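You operate a simulated robot arm through the tools that you are given. There is no shell and no other tool. Be economical: measure what you need, move in short steps, check, and stop when the job is done.

Carry out the task below with a simulated robot arm. There is one attempt and no reset: what you move stays moved.

Task
Open the key safe with 2 4 5 and put the purple key in the blue dish.
Fine: red, blue, yellow dial; shut it and turn the red dial to 1.

The check looks at the end state, three seconds after you hand in, the way a careful person would. Anything else that was tipped, shoved, dropped, spilled or broken makes it a failure.

Robot
A 7-joint arm with a two-finger parallel gripper, fixed in place. Base frame: the origin is at the foot of the arm, x ahead of it, y to its left, z up. Readings come in cm, degrees, newtons and seconds.
With the tool pointing down near the work surface it reaches from about 28 to 68 cm from the base axis. Its first joint turns from -66.0 to 66.0 degrees. Payload 1.57 kg.
The TCP is the grasp point between the finger pads, 3 cm short of the fingertips. In the tool frame z runs along the fingers and y along their closing line. The gripper opens to 11 cm. The fingers are 2.4 cm wide and 1.2 cm thick; the gripper's body (4.8 by 11.2 cm) begins 7.8 cm behind the TCP.
Orientation is told as [roll, pitch, yaw] about the base's x, y, z axes, in that order, counted from this pose: with the fingers straight down and closing along the base's y, the tool's x points along the base's -x, its y along +y and its z along -z.

Tools
- The arm moves only by the tool nudge_tool. Its argument "series" is a list of rows, each a list of 7 numbers: the gripper command, from -1 (fully open) to 1 (shut), values between in proportion, then the shift along the base's x, y, z in cm, then the turn, a rotation vector about the base's x, y, z in degrees. In form: [[fingers, tx, ty, tz, rx, ry, rz], ...]. A call has 1 to 12 rows; each row is the pose to reach, as a shift and turn from the pose commanded when the call began. Each row takes 0.2 s and may step no farther than 5 cm and 8.6 degrees from the row before; otherwise, or with a gripper value out of range, the whole call is refused. A pose out of reach is approached as far as the arm can. The call stops where the force on the tool passes 40 N (or 10 N more than at its start, if that is more) or the arm is blocked; 0.2 s more then pass. The fingers move at their own pace (about 10.8 cm/s each) and stop on an object; they squeeze with about 28 N. The grip force told is the motor's: it shows also when the fingers shut on nothing. Time passes only in rows, and 0.2 s behind the last, so rows that repeat a pose let the fingers close. It gives the time, the measured TCP pose, the force on the tool (base axes), the opening and the grip force at its end, in the units of the frame above (readings bear some noise).
- Cameras (640 x 400 px; columns grow to the right, rows downward): "scene" is fixed at [16.86, -38.95, 142.06]; the picture's right is [0.77, -0.63, 0.00], its down [-0.25, -0.31, -0.92] and it looks along [0.58, 0.71, -0.40] (base axes); focal length 301 px, centre (320, 200). "wrist" rides on the gripper at [7, 1.6, -14.1] in the tool frame; the picture's right is [-0.23, 0.97, 0.00], its down [-0.86, -0.20, -0.48] and it looks along [-0.47, -0.11, 0.88] (tool axes); focal length 222 px, centre (320, 200). There is no depth. A picture from a camera that has moved, and an enlarged one, comes with that camera's place and axes in the base frame and with its lens.
- camera(camera): a new picture of that camera. No time passes.
- zoom(camera, box): a new picture of the part [left, top, right, bottom] of that camera's present view, enlarged. No time passes.
- job_done(): hands the job in; it is judged then, once.

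Work in short steps. Places have to be worked out from the pictures, the camera data and where the tool is seen: move nearer, look again, correct. Check each grasp and each placing, and mend what went wrong. You have 120 turns and 76 pictures in all, those below and enlarged ones among them. Open the gripper and draw the arm clear of the work before you hand the job in, unless the task says otherwise; then end with one line.

The tools are called after "Request:" as a command line: name --pt "numbers of a row" for each row, then --argument value for the rest, lists and objects as JSON in quotes. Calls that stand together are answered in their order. nudge_tool: Moves the arm, as the interface text tells. Its arguments: {"type":"object","properties":{"series":{"type":"array"}},"required":["series"]} The other tools are called the same way: camera (camera) takes a picture; zoom (camera, box) takes an enlarged picture of a part of a camera's view; job_done () hands the job in.

At the start:

```text
time: 0.0
tool_pos: [37.17, 4.46, 127.82]
ee_rot: [0.0, 0.0, 0.0]
force: [0.6, 0.1, 0.5]
opening: 11.02
finger_force: 0.0
```

scene: 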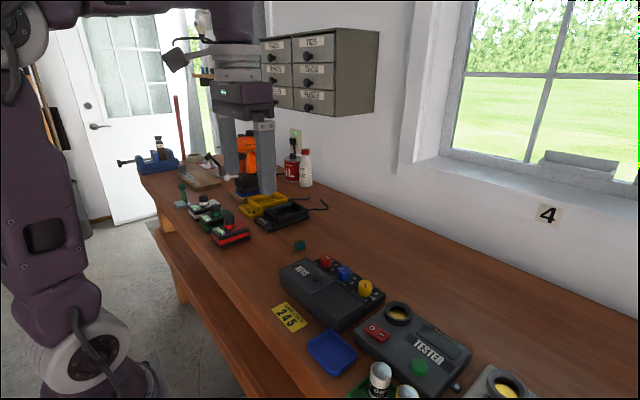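
wrist: 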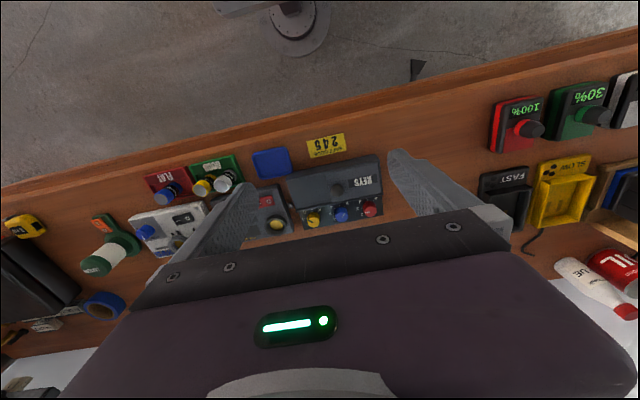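

The key safe (labelled KEYS) with red, blue and yellow dials is in front. I take a closer look at it from both cameras.

Request:
zoom --camera "scene" --box '[260, 230, 420, 330]'

Request:
zoom --camera "wrist" --box '[240, 130, 400, 230]'

```text
4.00 times, centred on (340, 280) of scene
camera zoom: at [16.86, -38.95, 142.06], right [0.77, -0.63, 0.0], down [-0.25, -0.31, -0.92], along [0.58, 0.71, -0.4], focal length 1206 px, centre (240, -120)
```

zoom: 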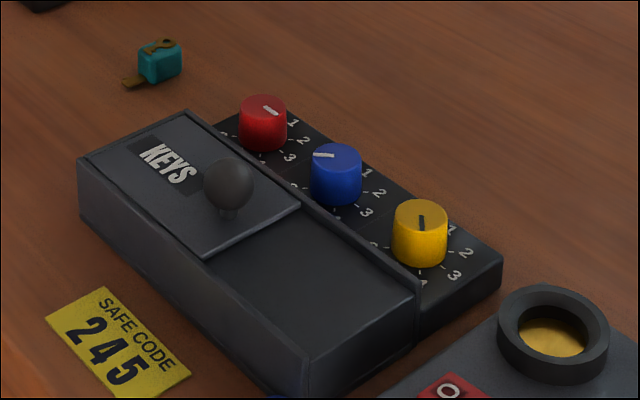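

```text
4.00 times, centred on (320, 180) of wrist
camera zoom: at [30.32, 6.11, 142.04], right [0.23, 0.97, 0.0], down [0.86, -0.2, 0.48], along [0.47, -0.11, -0.88], focal length 888 px, centre (320, 280)
```

zoom: 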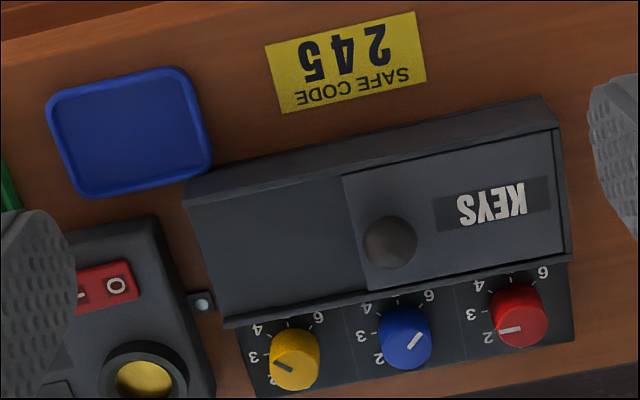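

I estimate the dials at x≈59.5, y≈11.3 (red), 4.5 (blue) and -2.3 (yellow), with tops near z≈97. I move closer to read the digits.

Request:
nudge_tool --pt "-1 3.5 0.2 -3.5 0 0 0" --pt "-1 7 0.5 -7 0 0 0" --pt "-1 10 0.8 -10.5 0 0 0" --pt "-1 12 1 -14 0 0 0" --pt "-1 14 1 -17 0 0 0" --pt "-1 14 1 -17 0 0 0"

Request:
camera --camera "wrist"

```text
time: 1.4
tool_pos: [51.24, 5.5, 110.83]
ee_rot: [0.0, 0.0, 0.0]
force: [0.0, 0.6, -0.2]
opening: 10.97
finger_force: 0.1
```

```text
71 pictures are left
camera wrist: at [44.28, 7.17, 125.0], right [0.23, 0.97, 0.0], down [0.86, -0.2, 0.48], along [0.47, -0.11, -0.88], focal length 222 px, centre (320, 200)
```

wrist: 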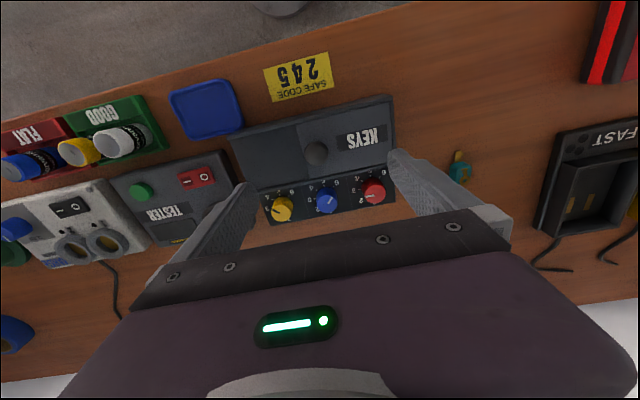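

Zoom in on the dials and lid.

Request:
zoom --camera "wrist" --box '[250, 165, 400, 235]'

Request:
zoom --camera "wrist" --box '[160, 50, 480, 250]'

```text
4.27 times, centred on (325, 200) of wrist
camera zoom: at [44.28, 7.17, 125.0], right [0.23, 0.97, 0.0], down [0.86, -0.2, 0.48], along [0.47, -0.11, -0.88], focal length 948 px, centre (299, 200)
```

zoom: 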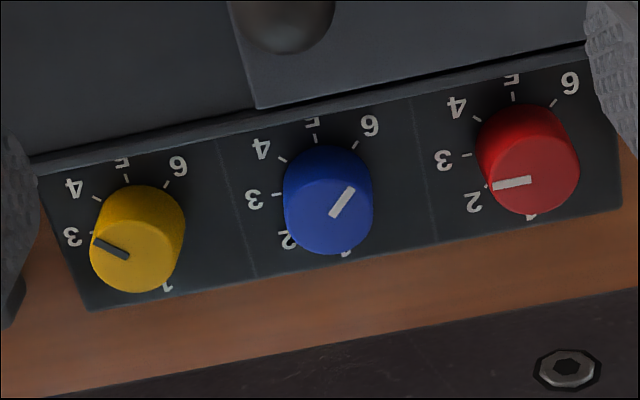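

```text
2.00 times, centred on (320, 150) of wrist
camera zoom: at [44.28, 7.17, 125.0], right [0.23, 0.97, 0.0], down [0.86, -0.2, 0.48], along [0.47, -0.11, -0.88], focal length 444 px, centre (320, 300)
```

zoom: 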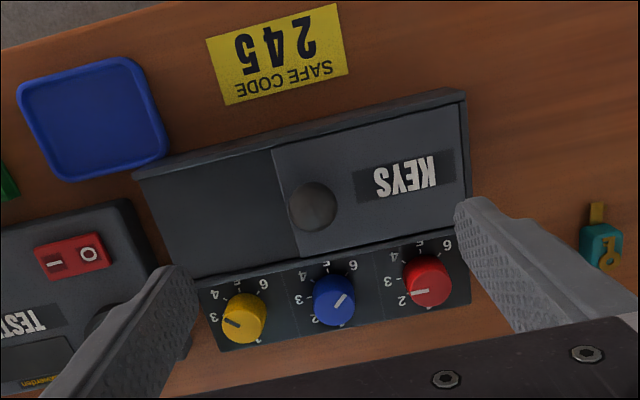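

Reading the dials (clockwise from above, 45° per digit): red is at 3, blue at 6, yellow at 4. The dials are at x≈60.05, y≈11.4/4.5/-2.3, tops at z≈97. I go to the red dial first and descend with the fingers half open.

Request:
nudge_tool --pt "0 3 2 -1 0 0 0" --pt "0 6 4 -3 0 0 0" --pt "0 8.9 5.95 -5 0 0 0" --pt "0 8.9 5.95 -8 0 0 0" --pt "0 8.9 5.95 -10 0 0 0" --pt "0 8.9 5.95 -10 0 0 0"

Request:
zoom --camera "scene" --box '[260, 210, 420, 310]'

Request:
camera --camera "wrist"

```text
time: 2.8
tool_pos: [60.03, 11.34, 100.82]
ee_rot: [0.1, 0.0, 0.0]
force: [-0.3, 0.6, 0.1]
opening: 5.51
finger_force: 0.3
```

```text
4.00 times, centred on (340, 260) of scene
camera zoom: at [16.86, -38.95, 142.06], right [0.77, -0.63, 0.0], down [-0.25, -0.31, -0.92], along [0.58, 0.71, -0.4], focal length 1206 px, centre (240, -40)
```

zoom: 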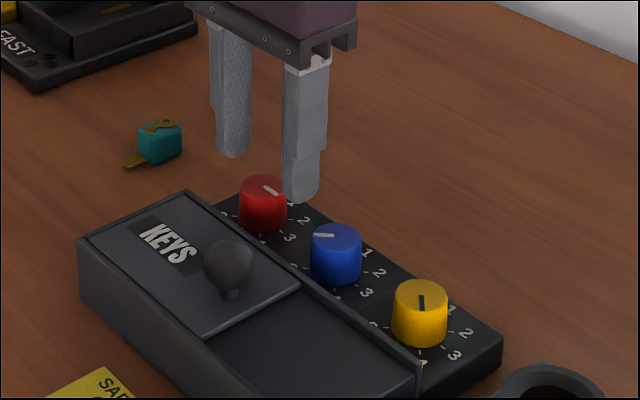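

```text
67 pictures are left
camera wrist: at [53.2, 13.04, 115.04], right [0.23, 0.97, 0.0], down [0.86, -0.2, 0.48], along [0.47, -0.11, -0.88], focal length 222 px, centre (320, 200)
```

wrist: 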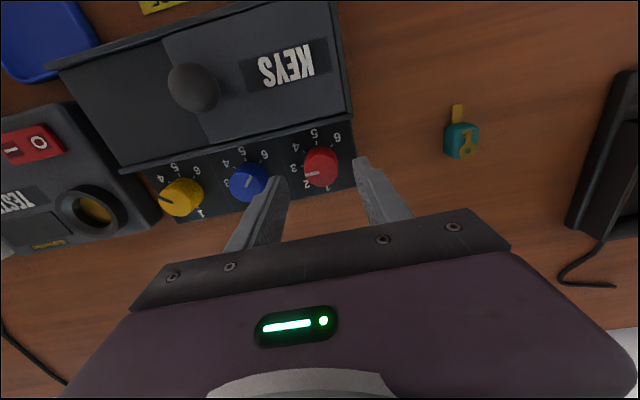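

Alignment looks good. Descend around the red dial, then close on it.

Request:
nudge_tool --pt "0 0 0 -1.3 0 0 0" --pt "0 0 0 -2.5 0 0 0" --pt "1 0 0 -2.5 0 0 0" --pt "1 0 0 -2.5 0 0 0"

```text
time: 3.8
tool_pos: [60.08, 11.52, 98.31]
ee_rot: [0.1, 0.0, 0.1]
force: [-0.7, 9.1, 0.0]
opening: 3.09
finger_force: 39.3
```

The red dial is gripped (opening 3.09). Turn it +45° (3→2) and re-centre slightly.

Request:
nudge_tool --pt "1 0 0.15 0 0 0 7.5" --pt "1 0 0.15 0 0 0 15" --pt "1 0 0.15 0 0 0 22.5" --pt "1 0 0.15 0 0 0 30" --pt "1 0 0.15 0 0 0 37.5" --pt "1 0 0.15 0 0 0 45" --pt "1 0 0.15 0 0 0 45"

Request:
zoom --camera "scene" --box '[260, 210, 420, 310]'

```text
time: 5.4
tool_pos: [60.1, 11.54, 98.31]
ee_rot: [0.1, 0.1, 45.0]
force: [-8.0, 7.2, 0.4]
opening: 3.09
finger_force: 39.8
```

```text
4.00 times, centred on (340, 260) of scene
camera zoom: at [16.84, -38.93, 142.07], right [0.77, -0.63, 0.0], down [-0.25, -0.31, -0.92], along [0.58, 0.71, -0.4], focal length 1206 px, centre (240, -40)
```

zoom: 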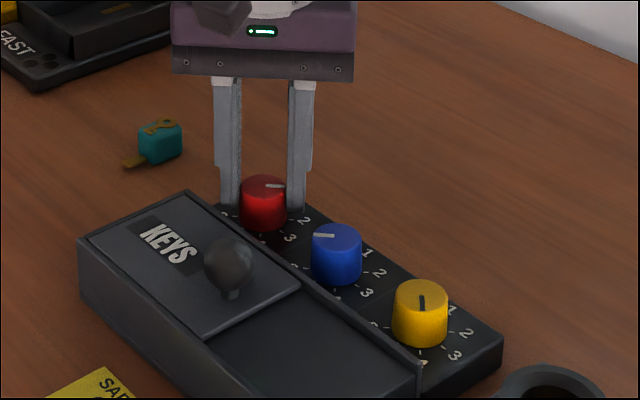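

Red now points at 2. Release with a modest opening and lift, turning back to −45° over the blue dial.

Request:
nudge_tool --pt "0.2 0 0 0 0 0 0" --pt "0.2 0 0 1.5 0 0 0" --pt "0.2 0 0 3.5 0 0 -8" --pt "0.2 0 -1.5 3.5 0 0 -16" --pt "0.2 0 -3 3.5 0 0 -24" --pt "0.2 0 -5 3.5 0 0 -32" --pt "0.2 0 -7 3.5 0 0 -40" --pt "0.2 0 -7 3.5 0 0 -48" --pt "0.2 0 -7 3.5 0 0 -56" --pt "0.2 0 -7 3.5 0 0 -64" --pt "0.2 0 -7 3.5 0 0 -72" --pt "0.2 0 -7 3.5 0 0 -80"

Request:
zoom --camera "scene" --box '[260, 210, 420, 310]'

```text
time: 8.0
tool_pos: [60.1, 4.51, 101.72]
ee_rot: [0.0, 0.0, -35.0]
force: [-0.3, 0.0, 0.2]
opening: 4.43
finger_force: 0.1
```

```text
4.00 times, centred on (340, 260) of scene
camera zoom: at [16.86, -38.95, 142.06], right [0.77, -0.63, 0.0], down [-0.25, -0.31, -0.92], along [0.58, 0.71, -0.4], focal length 1206 px, centre (240, -40)
```

zoom: 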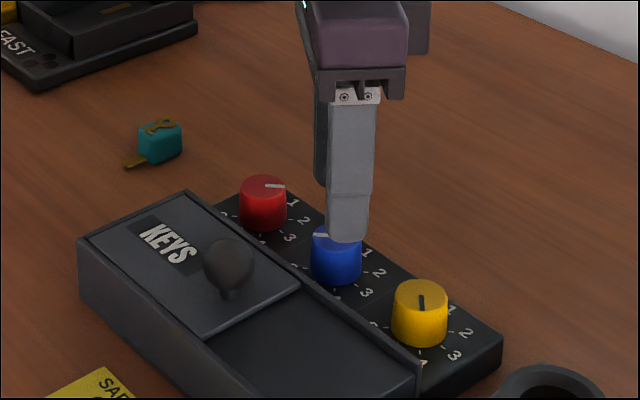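

Red points at 2. Finish the turn to −45°, descend and grip the blue dial.

Request:
nudge_tool --pt "0.2 0 0 0 0 0 -5" --pt "0.2 0 0 0 0 0 -10" --pt "0.2 0 0 -1.8 0 0 -10" --pt "0.2 0 0 -3.4 0 0 -10" --pt "1 0 0 -3.4 0 0 -10" --pt "1 0 0 -3.4 0 0 -10"

```text
time: 9.4
tool_pos: [59.98, 4.4, 98.47]
ee_rot: [-0.2, -0.1, -45.1]
force: [-15.5, -10.0, 10.9]
opening: 3.08
finger_force: 40.0
```

There is some side load and 11 N upward; I check before turning.

Request:
zoom --camera "scene" --box '[300, 230, 400, 290]'

Request:
zoom --camera "wrist" --box '[200, 60, 440, 230]'

```text
6.40 times, centred on (350, 260) of scene
camera zoom: at [16.8, -38.98, 142.06], right [0.77, -0.63, 0.0], down [-0.25, -0.31, -0.92], along [0.58, 0.71, -0.4], focal length 1929 px, centre (128, -184)
```

zoom: 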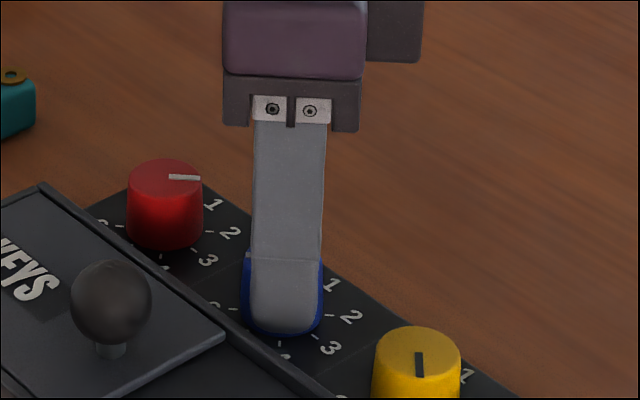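

```text
2.35 times, centred on (320, 145) of wrist
camera zoom: at [56.38, 10.61, 112.67], right [0.85, 0.53, 0.0], down [0.46, -0.75, 0.48], along [0.25, -0.41, -0.88], focal length 523 px, centre (320, 329)
```

zoom: 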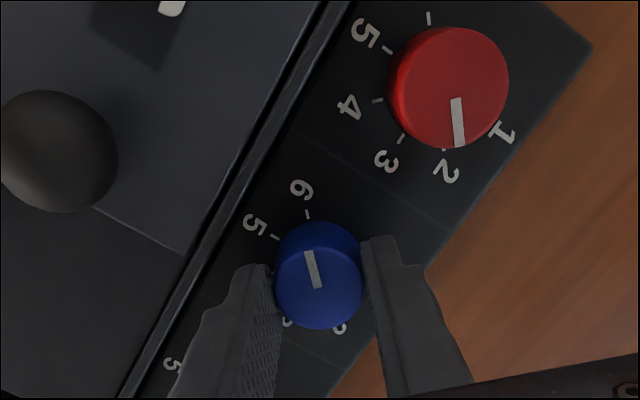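

The grip is good; turn blue +90° (6→4), shifting the centre slightly to reduce the side load.

Request:
nudge_tool --pt "1 -0.1 -0.12 0.1 0 0 4" --pt "1 -0.1 -0.12 0.1 0 0 12" --pt "1 -0.1 -0.12 0.1 0 0 20" --pt "1 -0.1 -0.12 0.1 0 0 28" --pt "1 -0.1 -0.12 0.1 0 0 36" --pt "1 -0.1 -0.12 0.1 0 0 44" --pt "1 -0.1 -0.12 0.1 0 0 52" --pt "1 -0.1 -0.12 0.1 0 0 60" --pt "1 -0.1 -0.12 0.1 0 0 68" --pt "1 -0.1 -0.12 0.1 0 0 76" --pt "1 -0.1 -0.12 0.1 0 0 84" --pt "1 -0.1 -0.12 0.1 0 0 90"

Request:
zoom --camera "wrist" --box '[200, 60, 440, 230]'

```text
time: 12.0
tool_pos: [60.03, 4.52, 98.41]
ee_rot: [0.1, -0.1, 45.2]
force: [3.7, 15.6, -24.0]
opening: 3.06
finger_force: 39.7
```

```text
2.35 times, centred on (320, 145) of wrist
camera zoom: at [54.05, 0.77, 112.7], right [-0.53, 0.85, 0.0], down [0.74, 0.46, 0.48], along [0.41, 0.26, -0.88], focal length 523 px, centre (320, 329)
```

zoom: 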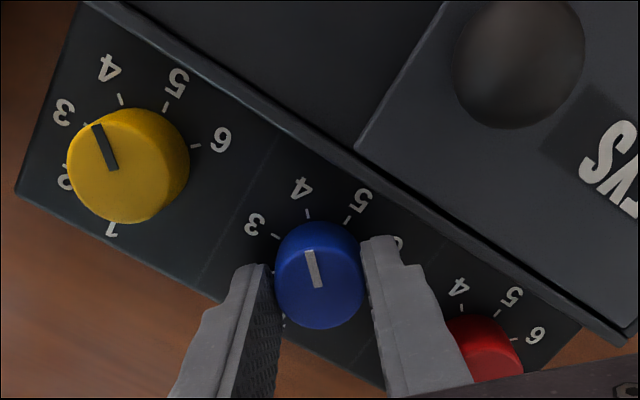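

Blue is at 4. Release, lift and move to the yellow dial keeping +45° yaw (then turning back −45°).

Request:
nudge_tool --pt "0.2 0 0 0 0 0 0" --pt "0.2 0 0 1.5 0 0 0" --pt "0.2 0 0 3.5 0 0 0" --pt "0.2 0 -3.5 3.5 0 0 0" --pt "0.2 0 -6.8 3.5 0 0 0" --pt "0.2 0 -6.8 3.5 0 0 0" --pt "0.2 0 -6.8 1.7 0 0 0" --pt "0.2 0 -6.8 0 0 0 0" --pt "1 0 -6.8 0 0 0 0" --pt "1 0 -6.8 0 0 0 0"

Request:
zoom --camera "wrist" --box '[200, 60, 440, 230]'

```text
time: 14.2
tool_pos: [59.96, -2.41, 98.56]
ee_rot: [0.0, 0.0, 44.9]
force: [2.7, -4.0, 3.8]
opening: 3.06
finger_force: 40.0
```

```text
2.35 times, centred on (320, 145) of wrist
camera zoom: at [54.0, -6.16, 112.81], right [-0.53, 0.85, 0.0], down [0.75, 0.46, 0.48], along [0.41, 0.25, -0.88], focal length 523 px, centre (320, 329)
```

zoom: 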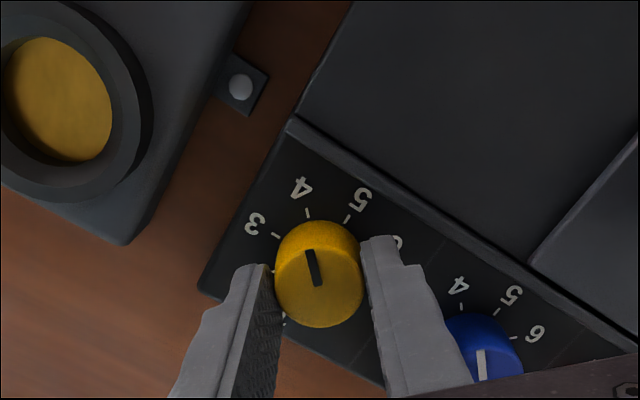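

Yellow is gripped and indeed at 4. Turn it −45° to 5.

Request:
nudge_tool --pt "1 0 0 0 0 0 -7.5" --pt "1 0 0 0 0 0 -15" --pt "1 0 0 0 0 0 -22.5" --pt "1 0 0 0 0 0 -30" --pt "1 0 0 0 0 0 -37.5" --pt "1 0 0 0 0 0 -45" --pt "1 0 0 0 0 0 -45" --pt "0.2 0 0 0 0 0 -45" --pt "0.2 0 0 1.5 0 0 -45" --pt "0.2 0 0 4 0 0 -45" --pt "0.2 -2 0 8 0 0 -45" --pt "0.2 -4 1.5 12 0 0 -45"

Request:
camera --camera "wrist"

Request:
zoom --camera "wrist" --box '[240, 100, 400, 220]'

Request:
zoom --camera "scene" --box '[260, 230, 420, 330]'

```text
time: 16.8
tool_pos: [55.98, -0.96, 110.71]
ee_rot: [0.0, -0.1, -0.1]
force: [-0.6, -0.2, -0.2]
opening: 4.4
finger_force: 0.1
```

```text
60 pictures are left
camera wrist: at [49.09, 0.69, 124.84], right [0.23, 0.97, 0.0], down [0.85, -0.2, 0.48], along [0.47, -0.11, -0.88], focal length 222 px, centre (320, 200)
```

wrist: 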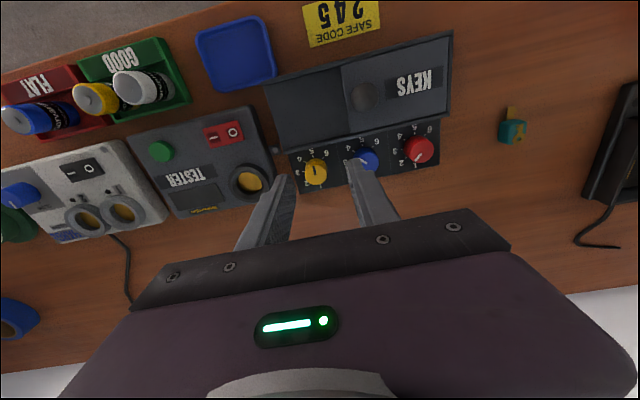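

```text
3.33 times, centred on (320, 160) of wrist
camera zoom: at [49.09, 0.69, 124.84], right [0.23, 0.97, 0.0], down [0.85, -0.2, 0.48], along [0.47, -0.11, -0.88], focal length 740 px, centre (320, 333)
```

zoom: 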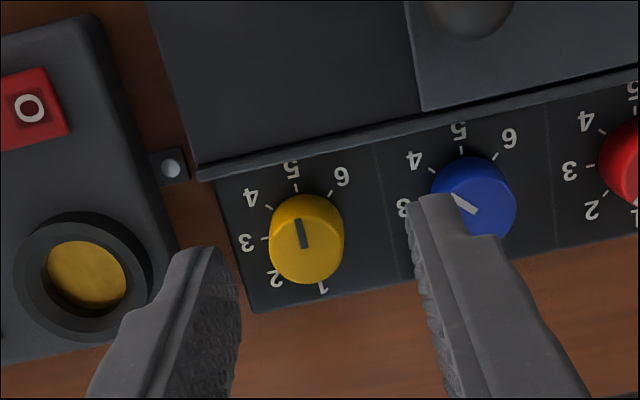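

```text
4.00 times, centred on (340, 280) of scene
camera zoom: at [16.86, -38.95, 142.06], right [0.77, -0.63, 0.0], down [-0.25, -0.31, -0.92], along [0.58, 0.71, -0.4], focal length 1206 px, centre (240, -120)
```

zoom: 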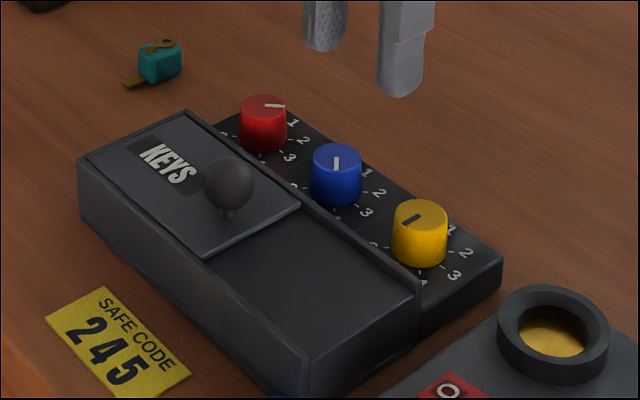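

Dials read 2‑4‑5. The KEYS lid with its knob (centre ≈ (51.9, 4.85, 98.5)) looks like it slides toward −y. I move over the knob and lower around it.

Request:
nudge_tool --pt "0 -2 3 -2 0 0 0" --pt "0 -4.1 5.8 -4 0 0 0" --pt "0 -4.1 5.8 -6 0 0 0" --pt "0 -4.1 5.8 -8 0 0 0" --pt "0 -4.1 5.8 -10.2 0 0 0" --pt "0 -4.1 5.8 -10.2 0 0 0"

Request:
zoom --camera "scene" --box '[260, 230, 420, 330]'

```text
time: 18.2
tool_pos: [51.93, 5.0, 100.31]
ee_rot: [0.0, 0.0, 0.0]
force: [0.1, 0.0, -0.3]
opening: 5.5
finger_force: 0.0
```

```text
4.00 times, centred on (340, 280) of scene
camera zoom: at [16.86, -38.95, 142.06], right [0.77, -0.63, 0.0], down [-0.25, -0.31, -0.92], along [0.58, 0.71, -0.4], focal length 1206 px, centre (240, -120)
```

zoom: 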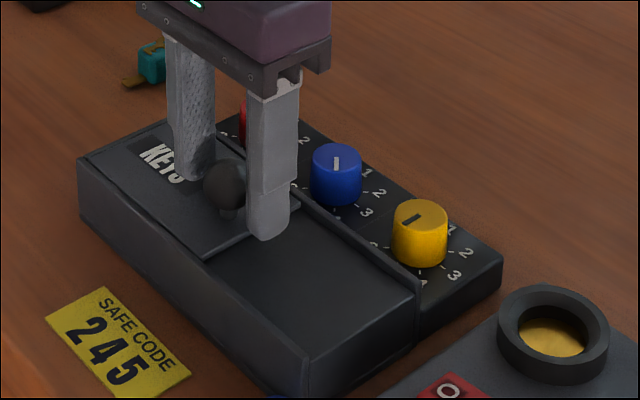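

The fingers straddle the knob. Close and pull 2 cm in −y as a test.

Request:
nudge_tool --pt "1 0 0 0 0 0 0" --pt "1 0 0 0 0 0 0" --pt "1 0 -0.7 0 0 0 0" --pt "1 0 -1.4 0 0 0 0" --pt "1 0 -2 0 0 0 0"

Request:
zoom --camera "scene" --box '[260, 230, 420, 330]'

```text
time: 19.4
tool_pos: [51.84, 2.96, 100.37]
ee_rot: [-0.1, 0.0, 0.0]
force: [-2.2, 0.7, -3.1]
opening: 2.94
finger_force: 39.4
```

```text
4.00 times, centred on (340, 280) of scene
camera zoom: at [16.86, -38.95, 142.06], right [0.77, -0.63, 0.0], down [-0.25, -0.31, -0.92], along [0.58, 0.71, -0.4], focal length 1206 px, centre (240, -120)
```

zoom: 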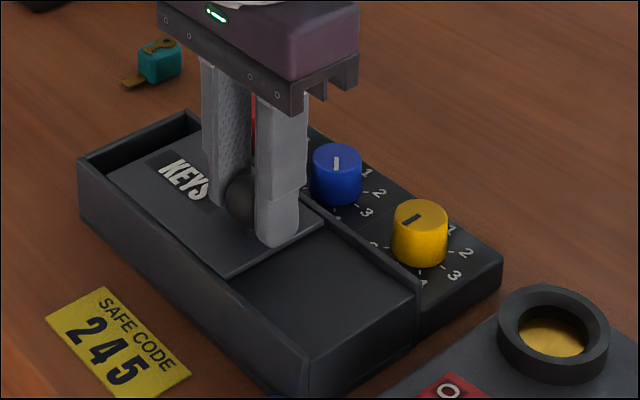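

The lid slides. Continue pulling towards −y until near the end of travel.

Request:
nudge_tool --pt "1 0 -1 0 0 0 0" --pt "1 0 -2 0 0 0 0" --pt "1 0 -3 0 0 0 0" --pt "1 0 -4 0 0 0 0" --pt "1 0 -5 0 0 0 0" --pt "1 0 -5.5 0 0 0 0" --pt "1 0 -6 0 0 0 0"

Request:
zoom --camera "scene" --box '[260, 230, 420, 330]'

```text
time: 21.0
tool_pos: [51.89, -3.06, 100.35]
ee_rot: [0.0, 0.1, 0.0]
force: [3.4, 0.9, -7.4]
opening: 2.94
finger_force: 39.3
```

```text
4.00 times, centred on (340, 280) of scene
camera zoom: at [16.88, -38.95, 142.06], right [0.77, -0.63, 0.0], down [-0.25, -0.31, -0.92], along [0.58, 0.71, -0.4], focal length 1206 px, centre (240, -120)
```

zoom: 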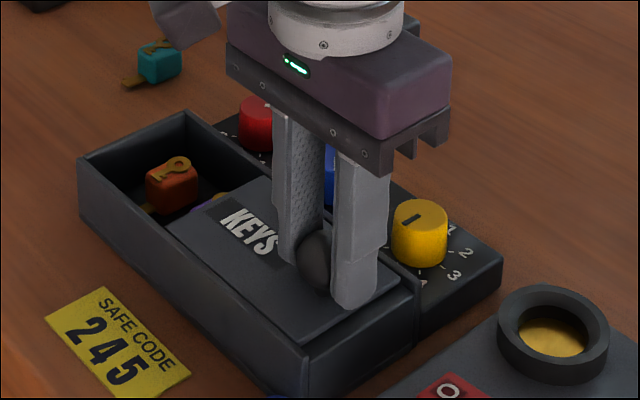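

An orange key and part of a purple one are visible. Pull a little further, gently.

Request:
nudge_tool --pt "1 0 -0.3 0 0 0 0" --pt "1 0 -0.6 0 0 0 0" --pt "1 0 -0.9 0 0 0 0"

Request:
zoom --camera "scene" --box '[260, 230, 420, 330]'

```text
time: 21.8
tool_pos: [51.83, -3.91, 100.36]
ee_rot: [-0.1, -0.1, 0.1]
force: [5.3, 2.0, -10.0]
opening: 2.93
finger_force: 39.8
```

```text
4.00 times, centred on (340, 280) of scene
camera zoom: at [16.89, -38.95, 142.06], right [0.77, -0.63, 0.0], down [-0.25, -0.31, -0.92], along [0.58, 0.71, -0.4], focal length 1206 px, centre (240, -120)
```

zoom: 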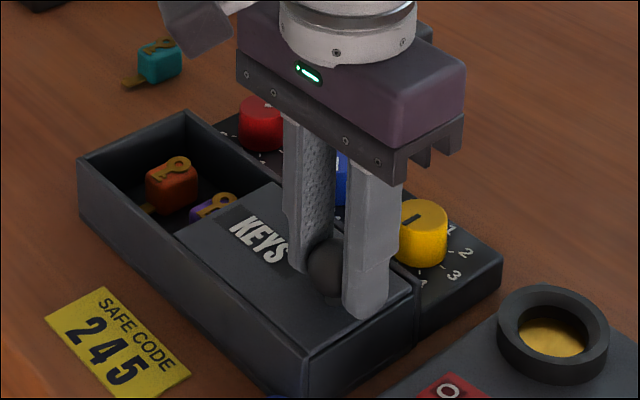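

Nearly no resistance yet; one more small pull, then check.

Request:
nudge_tool --pt "1 0 -0.3 0.05 0 0 0" --pt "1 0 -0.6 0.05 0 0 0" --pt "1 0 -0.9 0.05 0 0 0"

Request:
zoom --camera "scene" --box '[260, 230, 420, 330]'

```text
time: 22.6
tool_pos: [51.95, -4.91, 100.27]
ee_rot: [0.0, 0.1, 0.0]
force: [1.7, 0.4, -23.7]
opening: 2.95
finger_force: 38.5
```

```text
4.00 times, centred on (340, 280) of scene
camera zoom: at [16.9, -38.95, 142.06], right [0.77, -0.63, 0.0], down [-0.25, -0.31, -0.92], along [0.58, 0.71, -0.4], focal length 1206 px, centre (240, -120)
```

zoom: 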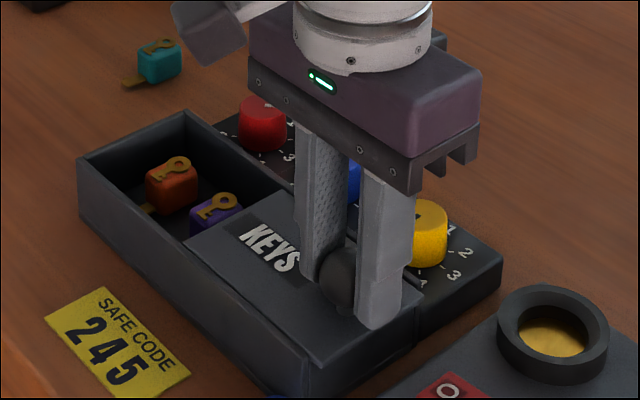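

The lid is still captive in its rails and moving; purple key nearly exposed. Lower z command slightly to unload and continue a bit.

Request:
nudge_tool --pt "1 0 0 -0.15 0 0 0" --pt "1 0 -0.3 -0.15 0 0 0" --pt "1 0 -0.6 -0.15 0 0 0" --pt "1 0 -0.8 -0.15 0 0 0"

Request:
zoom --camera "scene" --box '[260, 230, 420, 330]'

```text
time: 23.6
tool_pos: [51.96, -5.66, 100.34]
ee_rot: [0.0, 0.0, 0.0]
force: [-4.4, 1.6, 15.1]
opening: 2.96
finger_force: 38.9
```

```text
4.00 times, centred on (340, 280) of scene
camera zoom: at [16.83, -38.94, 142.07], right [0.77, -0.63, 0.0], down [-0.25, -0.31, -0.92], along [0.58, 0.71, -0.4], focal length 1206 px, centre (240, -120)
```

zoom: 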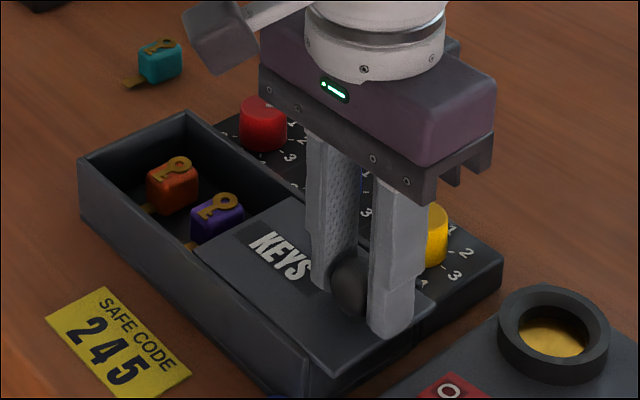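

Pull one more centimetre for clearance round the purple key.

Request:
nudge_tool --pt "1 0 -0.3 0.07 0 0 0" --pt "1 0 -0.6 0.07 0 0 0" --pt "1 0 -0.9 0.07 0 0 0" --pt "1 0 -1.2 0.07 0 0 0"

Request:
camera --camera "wrist"

Request:
zoom --camera "scene" --box '[260, 230, 420, 330]'

```text
time: 24.3
tool_pos: [51.94, -5.71, 100.19]
ee_rot: [0.6, 0.0, 0.4]
force: [-3.6, 7.5, 5.5]
opening: 2.95
finger_force: 39.1
stopped in row 3: the force on the tool passed its limit (the readings are from after the stop); the commanded pose is now the measured one
```

```text
51 pictures are left
camera wrist: at [45.02, -4.22, 114.53], right [0.22, 0.98, 0.01], down [0.86, -0.2, 0.48], along [0.47, -0.1, -0.88], focal length 222 px, centre (320, 200)
```

wrist: 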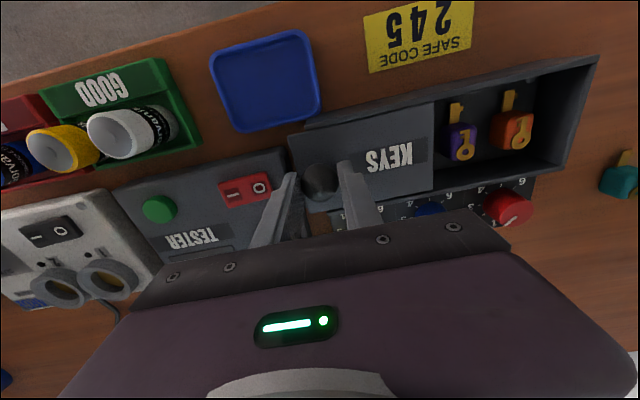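

```text
4.00 times, centred on (340, 280) of scene
camera zoom: at [16.84, -38.93, 142.07], right [0.77, -0.63, 0.0], down [-0.25, -0.31, -0.92], along [0.58, 0.71, -0.4], focal length 1206 px, centre (240, -120)
```

zoom: 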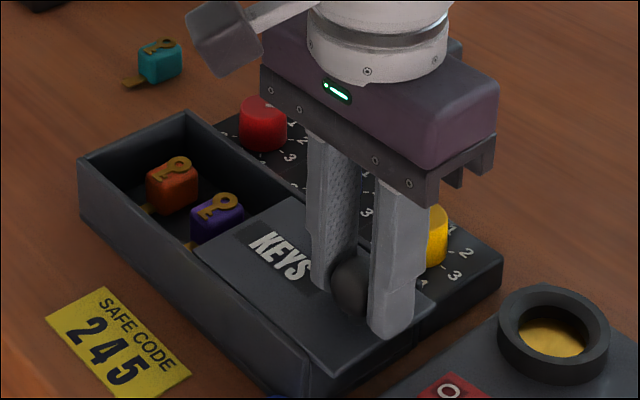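

The lid is at its end stop. Release the knob, lift, and move to view the keys from closer.

Request:
nudge_tool --pt "0 0 0 0 0 0 0" --pt "0 0 0 0.1 0 0 0" --pt "0 0 0 2.5 0 0 0" --pt "0 0 0 6 0 0 0" --pt "0 -2 4 8 0 0 0" --pt "0 -4 8 8 0 0 0" --pt "0 -5 12 8 0 0 0" --pt "0 -5 14.5 8 0 0 0" --pt "0 -5 14.5 8 0 0 0"

Request:
camera --camera "wrist"

Request:
zoom --camera "scene" --box '[270, 230, 350, 290]'

```text
time: 26.3
tool_pos: [46.93, 8.53, 108.44]
ee_rot: [0.4, -0.1, 0.2]
force: [-1.2, -0.1, -0.1]
opening: 5.52
finger_force: 0.0
```

```text
49 pictures are left
camera wrist: at [40.05, 10.16, 122.59], right [0.22, 0.97, 0.01], down [0.86, -0.2, 0.48], along [0.47, -0.1, -0.88], focal length 222 px, centre (320, 200)
```

wrist: 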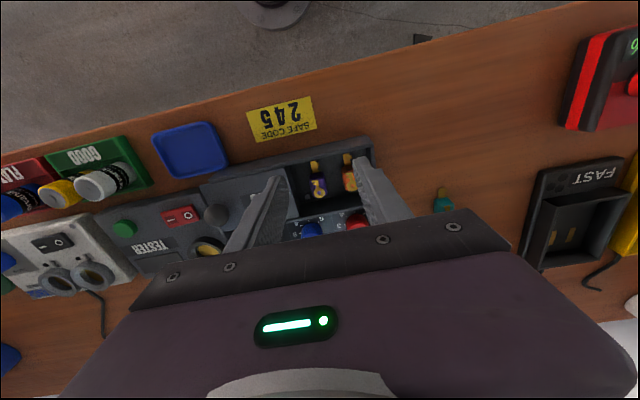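

```text
6.67 times, centred on (310, 260) of scene
camera zoom: at [16.86, -38.95, 142.06], right [0.77, -0.63, 0.0], down [-0.25, -0.31, -0.92], along [0.58, 0.71, -0.4], focal length 2010 px, centre (387, -200)
```

zoom: 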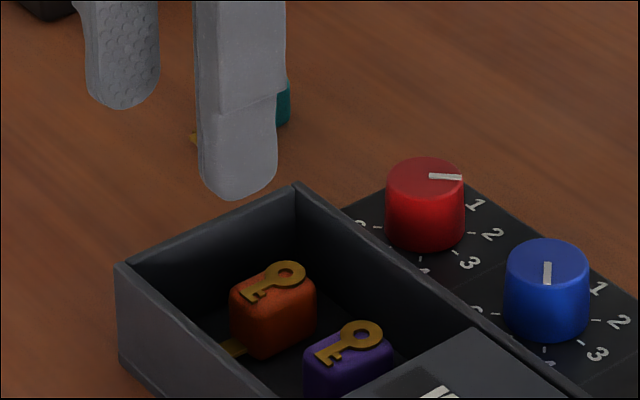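

Request:
zoom --camera "wrist" --box '[140, 90, 400, 250]'

Request:
zoom --camera "wrist" --box '[280, 130, 380, 220]'

```text
2.46 times, centred on (270, 170) of wrist
camera zoom: at [40.05, 10.16, 122.59], right [0.22, 0.97, 0.01], down [0.86, -0.2, 0.48], along [0.47, -0.1, -0.88], focal length 547 px, centre (443, 274)
```

zoom: 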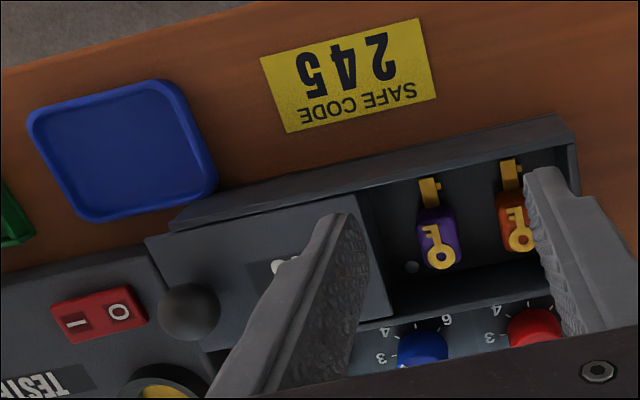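

```text
4.44 times, centred on (330, 175) of wrist
camera zoom: at [40.05, 10.16, 122.59], right [0.22, 0.97, 0.01], down [0.86, -0.2, 0.48], along [0.47, -0.1, -0.88], focal length 987 px, centre (276, 311)
```

zoom: 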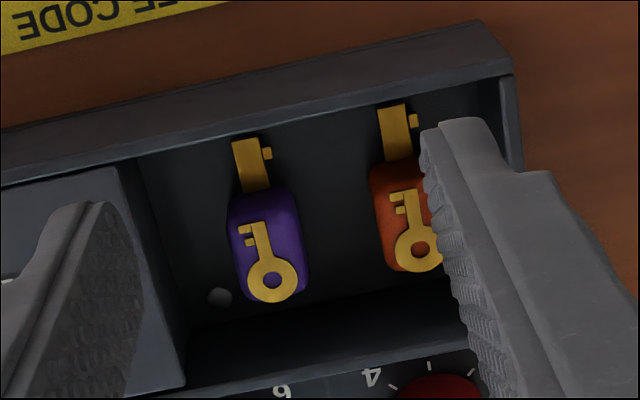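

The purple key body is at ≈ (52.8, 7.3, top 94.8), blade toward −x; the gap to the orange key is ~2 cm. I hover above it with a narrow opening closing along y.

Request:
nudge_tool --pt "0.45 3 -0.7 0 0 0 0" --pt "0.45 5.9 -1.25 -2 0 0 0" --pt "0.45 5.9 -1.25 -5 0 0 0" --pt "0.45 5.9 -1.25 -9 0 0 0" --pt "0.45 5.9 -1.25 -9 0 0 0"

Request:
zoom --camera "scene" --box '[270, 230, 350, 290]'

Request:
zoom --camera "wrist" --box '[240, 110, 400, 230]'

```text
time: 27.5
tool_pos: [52.87, 7.44, 99.22]
ee_rot: [0.4, 0.1, 0.3]
force: [-0.7, -0.4, 0.1]
opening: 3.05
finger_force: 0.0
```

```text
6.67 times, centred on (310, 260) of scene
camera zoom: at [16.86, -38.95, 142.06], right [0.77, -0.63, 0.0], down [-0.25, -0.31, -0.92], along [0.58, 0.71, -0.4], focal length 2010 px, centre (387, -200)
```

zoom: 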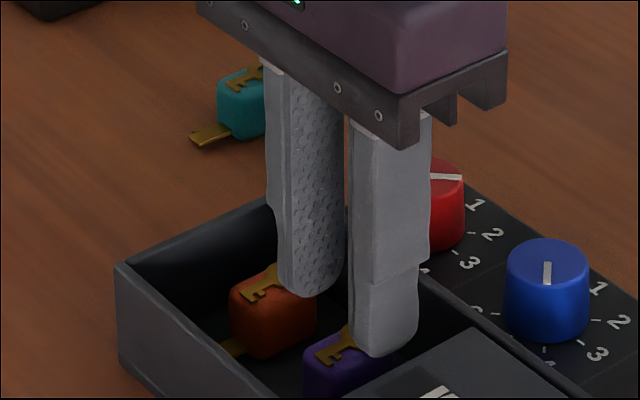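

```text
3.33 times, centred on (320, 170) of wrist
camera zoom: at [45.96, 8.95, 113.44], right [0.22, 0.97, 0.01], down [0.86, -0.2, 0.48], along [0.47, -0.1, -0.88], focal length 740 px, centre (320, 300)
```

zoom: 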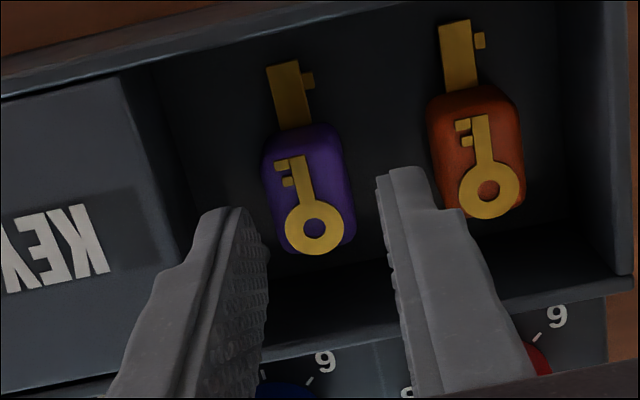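

Key body centre re-estimated at (52.6, 7.25). Descend and grip.

Request:
nudge_tool --pt "0.45 -0.2 -0.17 -1 0 0 0" --pt "0.45 -0.2 -0.17 -2 0 0 0" --pt "0.45 -0.2 -0.17 -2.8 0 0 0" --pt "1 -0.2 -0.17 -2.8 0 0 0" --pt "1 -0.2 -0.17 -2.8 0 0 0"

Request:
zoom --camera "wrist" --box '[240, 110, 400, 230]'

```text
time: 28.7
tool_pos: [52.65, 7.36, 96.54]
ee_rot: [0.6, 0.0, 0.4]
force: [0.5, 1.1, 2.8]
opening: 2.07
finger_force: 27.7
```

```text
3.33 times, centred on (320, 170) of wrist
camera zoom: at [45.76, 8.83, 110.71], right [0.22, 0.97, 0.01], down [0.86, -0.2, 0.48], along [0.47, -0.1, -0.88], focal length 740 px, centre (320, 300)
```

zoom: 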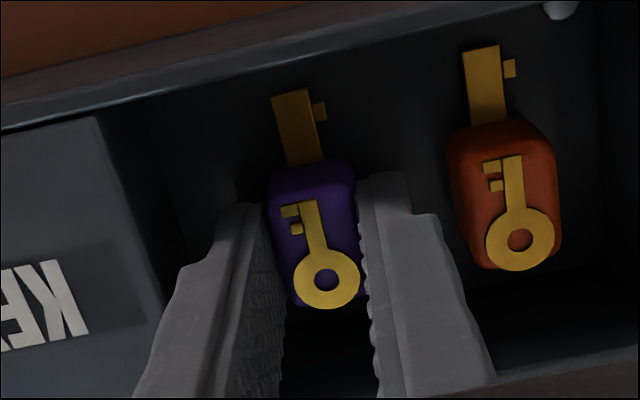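

Key gripped (2.07). Lift it straight up and check.

Request:
nudge_tool --pt "1 0 0 1.5 0 0 0" --pt "1 0 0 4 0 0 0" --pt "1 0 0 8 0 0 0" --pt "1 0 0 11 0 0 0" --pt "1 -2 -4 11 0 0 0" --pt "1 -4 -8 11 0 0 0" --pt "1 -6 -12 11 0 0 0" --pt "1 -8.3 -15.9 11 0 0 0" --pt "1 -8.3 -15.9 11 0 0 0"

Request:
camera --camera "scene"

Request:
camera --camera "wrist"

```text
time: 30.7
tool_pos: [44.27, -8.59, 107.5]
ee_rot: [0.5, 0.0, 0.3]
force: [-0.7, 0.0, -0.5]
opening: 2.06
finger_force: 27.9
```

```text
42 pictures are left
```

scene: 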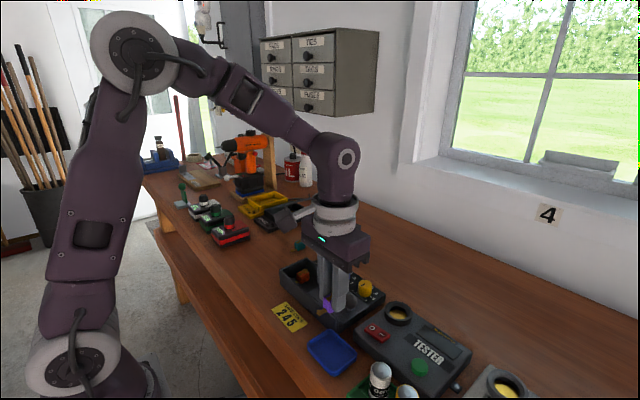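

```text
41 pictures are left
camera wrist: at [37.4, -7.13, 121.7], right [0.22, 0.97, 0.01], down [0.86, -0.2, 0.48], along [0.47, -0.1, -0.88], focal length 222 px, centre (320, 200)
```

wrist: 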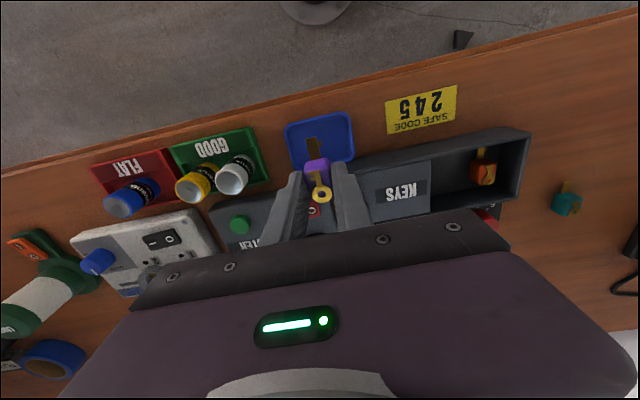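

The dish centre is ≈ (44.6, −8.5); the key blade extends toward −x, so I place the TCP at x≈45.4. Descend most of the way.

Request:
nudge_tool --pt "1 1.1 0.1 -3 0 0 0" --pt "1 1.1 0.1 -6 0 0 0" --pt "1 1.1 0.1 -8.5 0 0 0" --pt "1 1.1 0.1 -8.5 0 0 0"

Request:
zoom --camera "scene" --box '[280, 290, 400, 380]'

Request:
zoom --camera "wrist" --box '[220, 60, 420, 220]'

```text
time: 31.7
tool_pos: [45.42, -8.57, 98.95]
ee_rot: [0.4, 0.0, 0.4]
force: [0.6, 0.6, 0.1]
opening: 2.1
finger_force: 28.3
```

```text
4.44 times, centred on (340, 335) of scene
camera zoom: at [16.86, -38.95, 142.06], right [0.77, -0.63, 0.0], down [-0.25, -0.31, -0.92], along [0.58, 0.71, -0.4], focal length 1340 px, centre (231, -400)
```

zoom: 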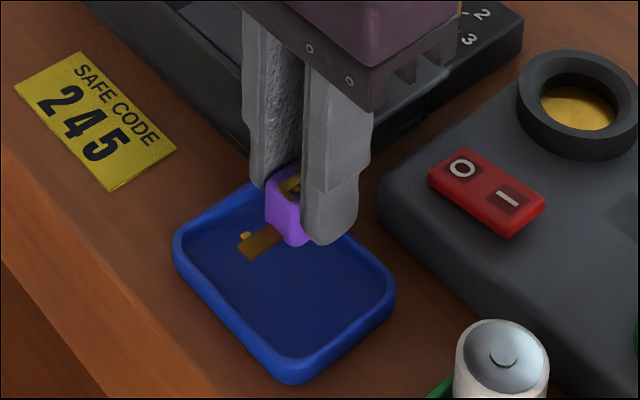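

```text
2.50 times, centred on (320, 140) of wrist
camera zoom: at [38.59, -7.07, 113.16], right [0.22, 0.97, 0.01], down [0.86, -0.2, 0.48], along [0.47, -0.1, -0.88], focal length 555 px, centre (320, 350)
```

zoom: 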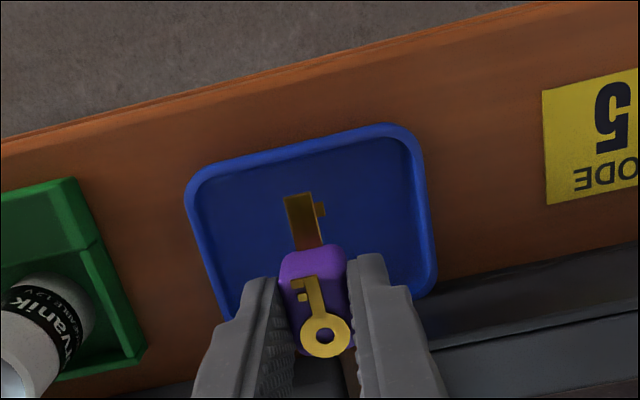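

Position over the dish is good. Lower in small steps until contact.

Request:
nudge_tool --pt "1 -0.1 0.1 -0.8 0 0 0" --pt "1 -0.1 0.1 -1.6 0 0 0" --pt "1 -0.1 0.1 -2.1 0 0 0" --pt "1 -0.1 0.1 -2.4 0 0 0" --pt "1 -0.1 0.1 -2.4 0 0 0"

Request:
zoom --camera "scene" --box '[280, 290, 400, 380]'

```text
time: 32.9
tool_pos: [45.24, -8.46, 96.46]
ee_rot: [0.6, -0.1, 0.3]
force: [-0.4, -0.2, 0.5]
opening: 2.08
finger_force: 27.9
```

```text
4.44 times, centred on (340, 335) of scene
camera zoom: at [16.86, -38.95, 142.06], right [0.77, -0.63, 0.0], down [-0.25, -0.31, -0.92], along [0.58, 0.71, -0.4], focal length 1340 px, centre (231, -400)
```

zoom: 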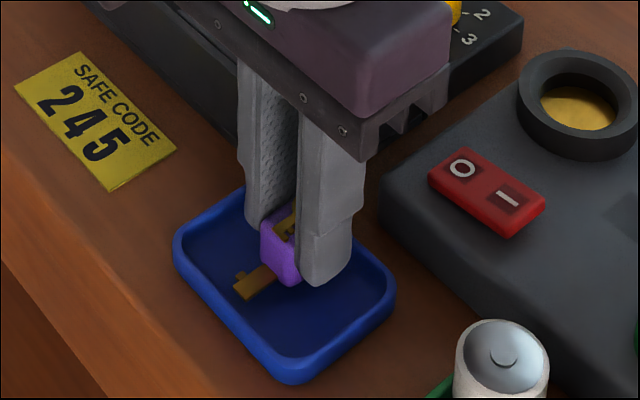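

No contact yet; the key is within the dish rim. Lower a bit further.

Request:
nudge_tool --pt "1 0 0 -0.2 0 0 0" --pt "1 0 0 -0.4 0 0 0" --pt "1 0 0 -0.4 0 0 0"

```text
time: 33.7
tool_pos: [45.39, -8.48, 96.32]
ee_rot: [0.5, -0.2, 0.3]
force: [-2.9, 0.0, 23.6]
opening: 2.06
finger_force: 28.1
```

Contact (23 N) with the dish floor. Ease up slightly, release, and retreat upward.

Request:
nudge_tool --pt "1 0 0 0.25 0 0 0" --pt "0.4 0 0 0.25 0 0 0" --pt "0.4 0 0 0.25 0 0 0" --pt "0.4 0 0 2 0 0 0" --pt "0.4 0 0 5 0 0 0" --pt "0.4 0 0 9 0 0 0" --pt "0.4 0 0 12 0 0 0"

Request:
zoom --camera "scene" --box '[260, 230, 420, 380]'

Request:
camera --camera "wrist"

```text
time: 35.3
tool_pos: [45.31, -8.46, 108.18]
ee_rot: [0.5, 0.0, 0.3]
force: [-0.5, -0.2, -0.4]
opening: 3.3
finger_force: 0.2
```

```text
2.67 times, centred on (340, 305) of scene
camera zoom: at [16.86, -38.95, 142.06], right [0.77, -0.63, 0.0], down [-0.25, -0.31, -0.92], along [0.58, 0.71, -0.4], focal length 804 px, centre (267, -80)
```

zoom: 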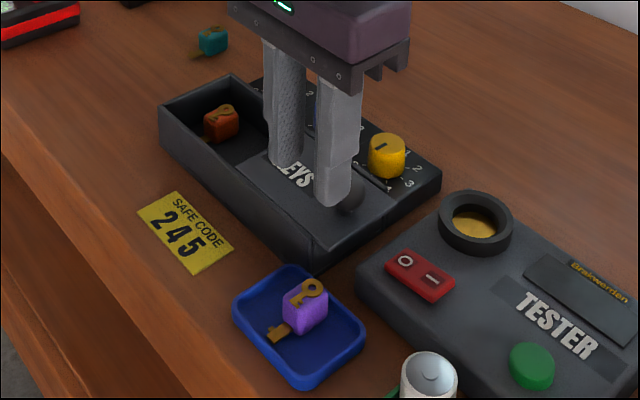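

```text
36 pictures are left
camera wrist: at [38.39, -6.89, 122.44], right [0.22, 0.97, 0.01], down [0.86, -0.2, 0.48], along [0.47, -0.1, -0.88], focal length 222 px, centre (320, 200)
```

wrist: 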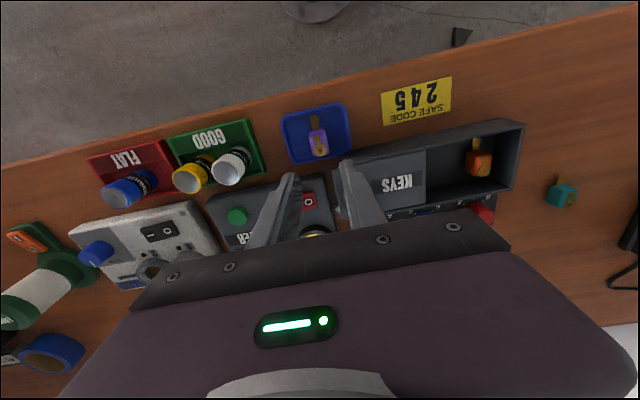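

The purple key lies in the dish. Now return to the knob at (51.9, −5.7) to shut the lid.

Request:
nudge_tool --pt "0 3 1.3 0 -0.5 0 -0.3" --pt "0 6.6 2.75 -1 -0.5 0 -0.3" --pt "0 6.6 2.75 -4 -0.5 0 -0.3" --pt "0 6.6 2.75 -6 -0.5 0 -0.3" --pt "0 6.6 2.75 -7.8 -0.5 0 -0.3" --pt "1 6.6 2.75 -7.8 -0.5 0 -0.3" --pt "1 6.6 2.75 -7.8 -0.5 0 -0.3"

Request:
zoom --camera "scene" --box '[260, 230, 420, 380]'

```text
time: 36.9
tool_pos: [51.95, -5.65, 100.35]
ee_rot: [-0.1, -0.1, 0.0]
force: [1.0, -0.9, -0.7]
opening: 2.94
finger_force: 39.1
```

```text
2.67 times, centred on (340, 305) of scene
camera zoom: at [16.87, -38.95, 142.06], right [0.77, -0.63, 0.0], down [-0.25, -0.31, -0.92], along [0.58, 0.71, -0.4], focal length 804 px, centre (267, -80)
```

zoom: 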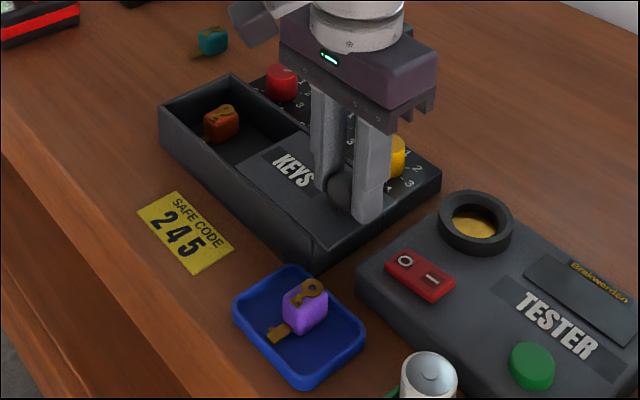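

Knob gripped. Push the lid back toward +y by about 10 cm.

Request:
nudge_tool --pt "1 0 1 0 0 0 0" --pt "1 0 2 0 0 0 0" --pt "1 0 3 0 0 0 0" --pt "1 0 4 0 0 0 0" --pt "1 0 5 0 0 0 0" --pt "1 0 6 0 0 0 0" --pt "1 0 7 0 0 0 0" --pt "1 0 8 0 0 0 0" --pt "1 0 9 0 0 0 0" --pt "1 0 9.7 0 0 0 0" --pt "1 0 10.2 0 0 0 0"

Request:
zoom --camera "scene" --box '[260, 230, 420, 330]'

```text
time: 39.3
tool_pos: [51.93, 4.46, 100.38]
ee_rot: [0.0, -0.1, 0.0]
force: [8.7, -0.3, -1.1]
opening: 2.94
finger_force: 39.4
```

```text
4.00 times, centred on (340, 280) of scene
camera zoom: at [16.89, -38.95, 142.06], right [0.77, -0.63, 0.0], down [-0.25, -0.31, -0.92], along [0.58, 0.71, -0.4], focal length 1206 px, centre (240, -120)
```

zoom: 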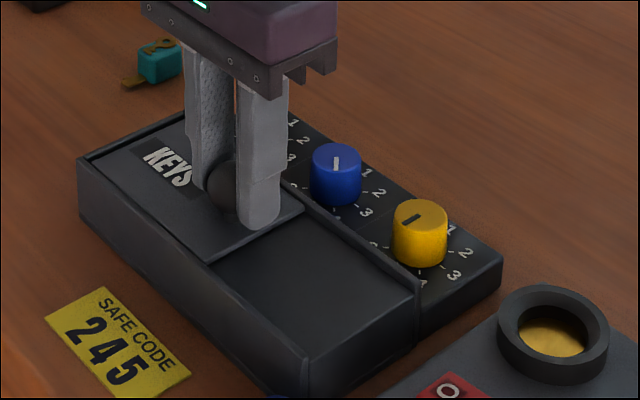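

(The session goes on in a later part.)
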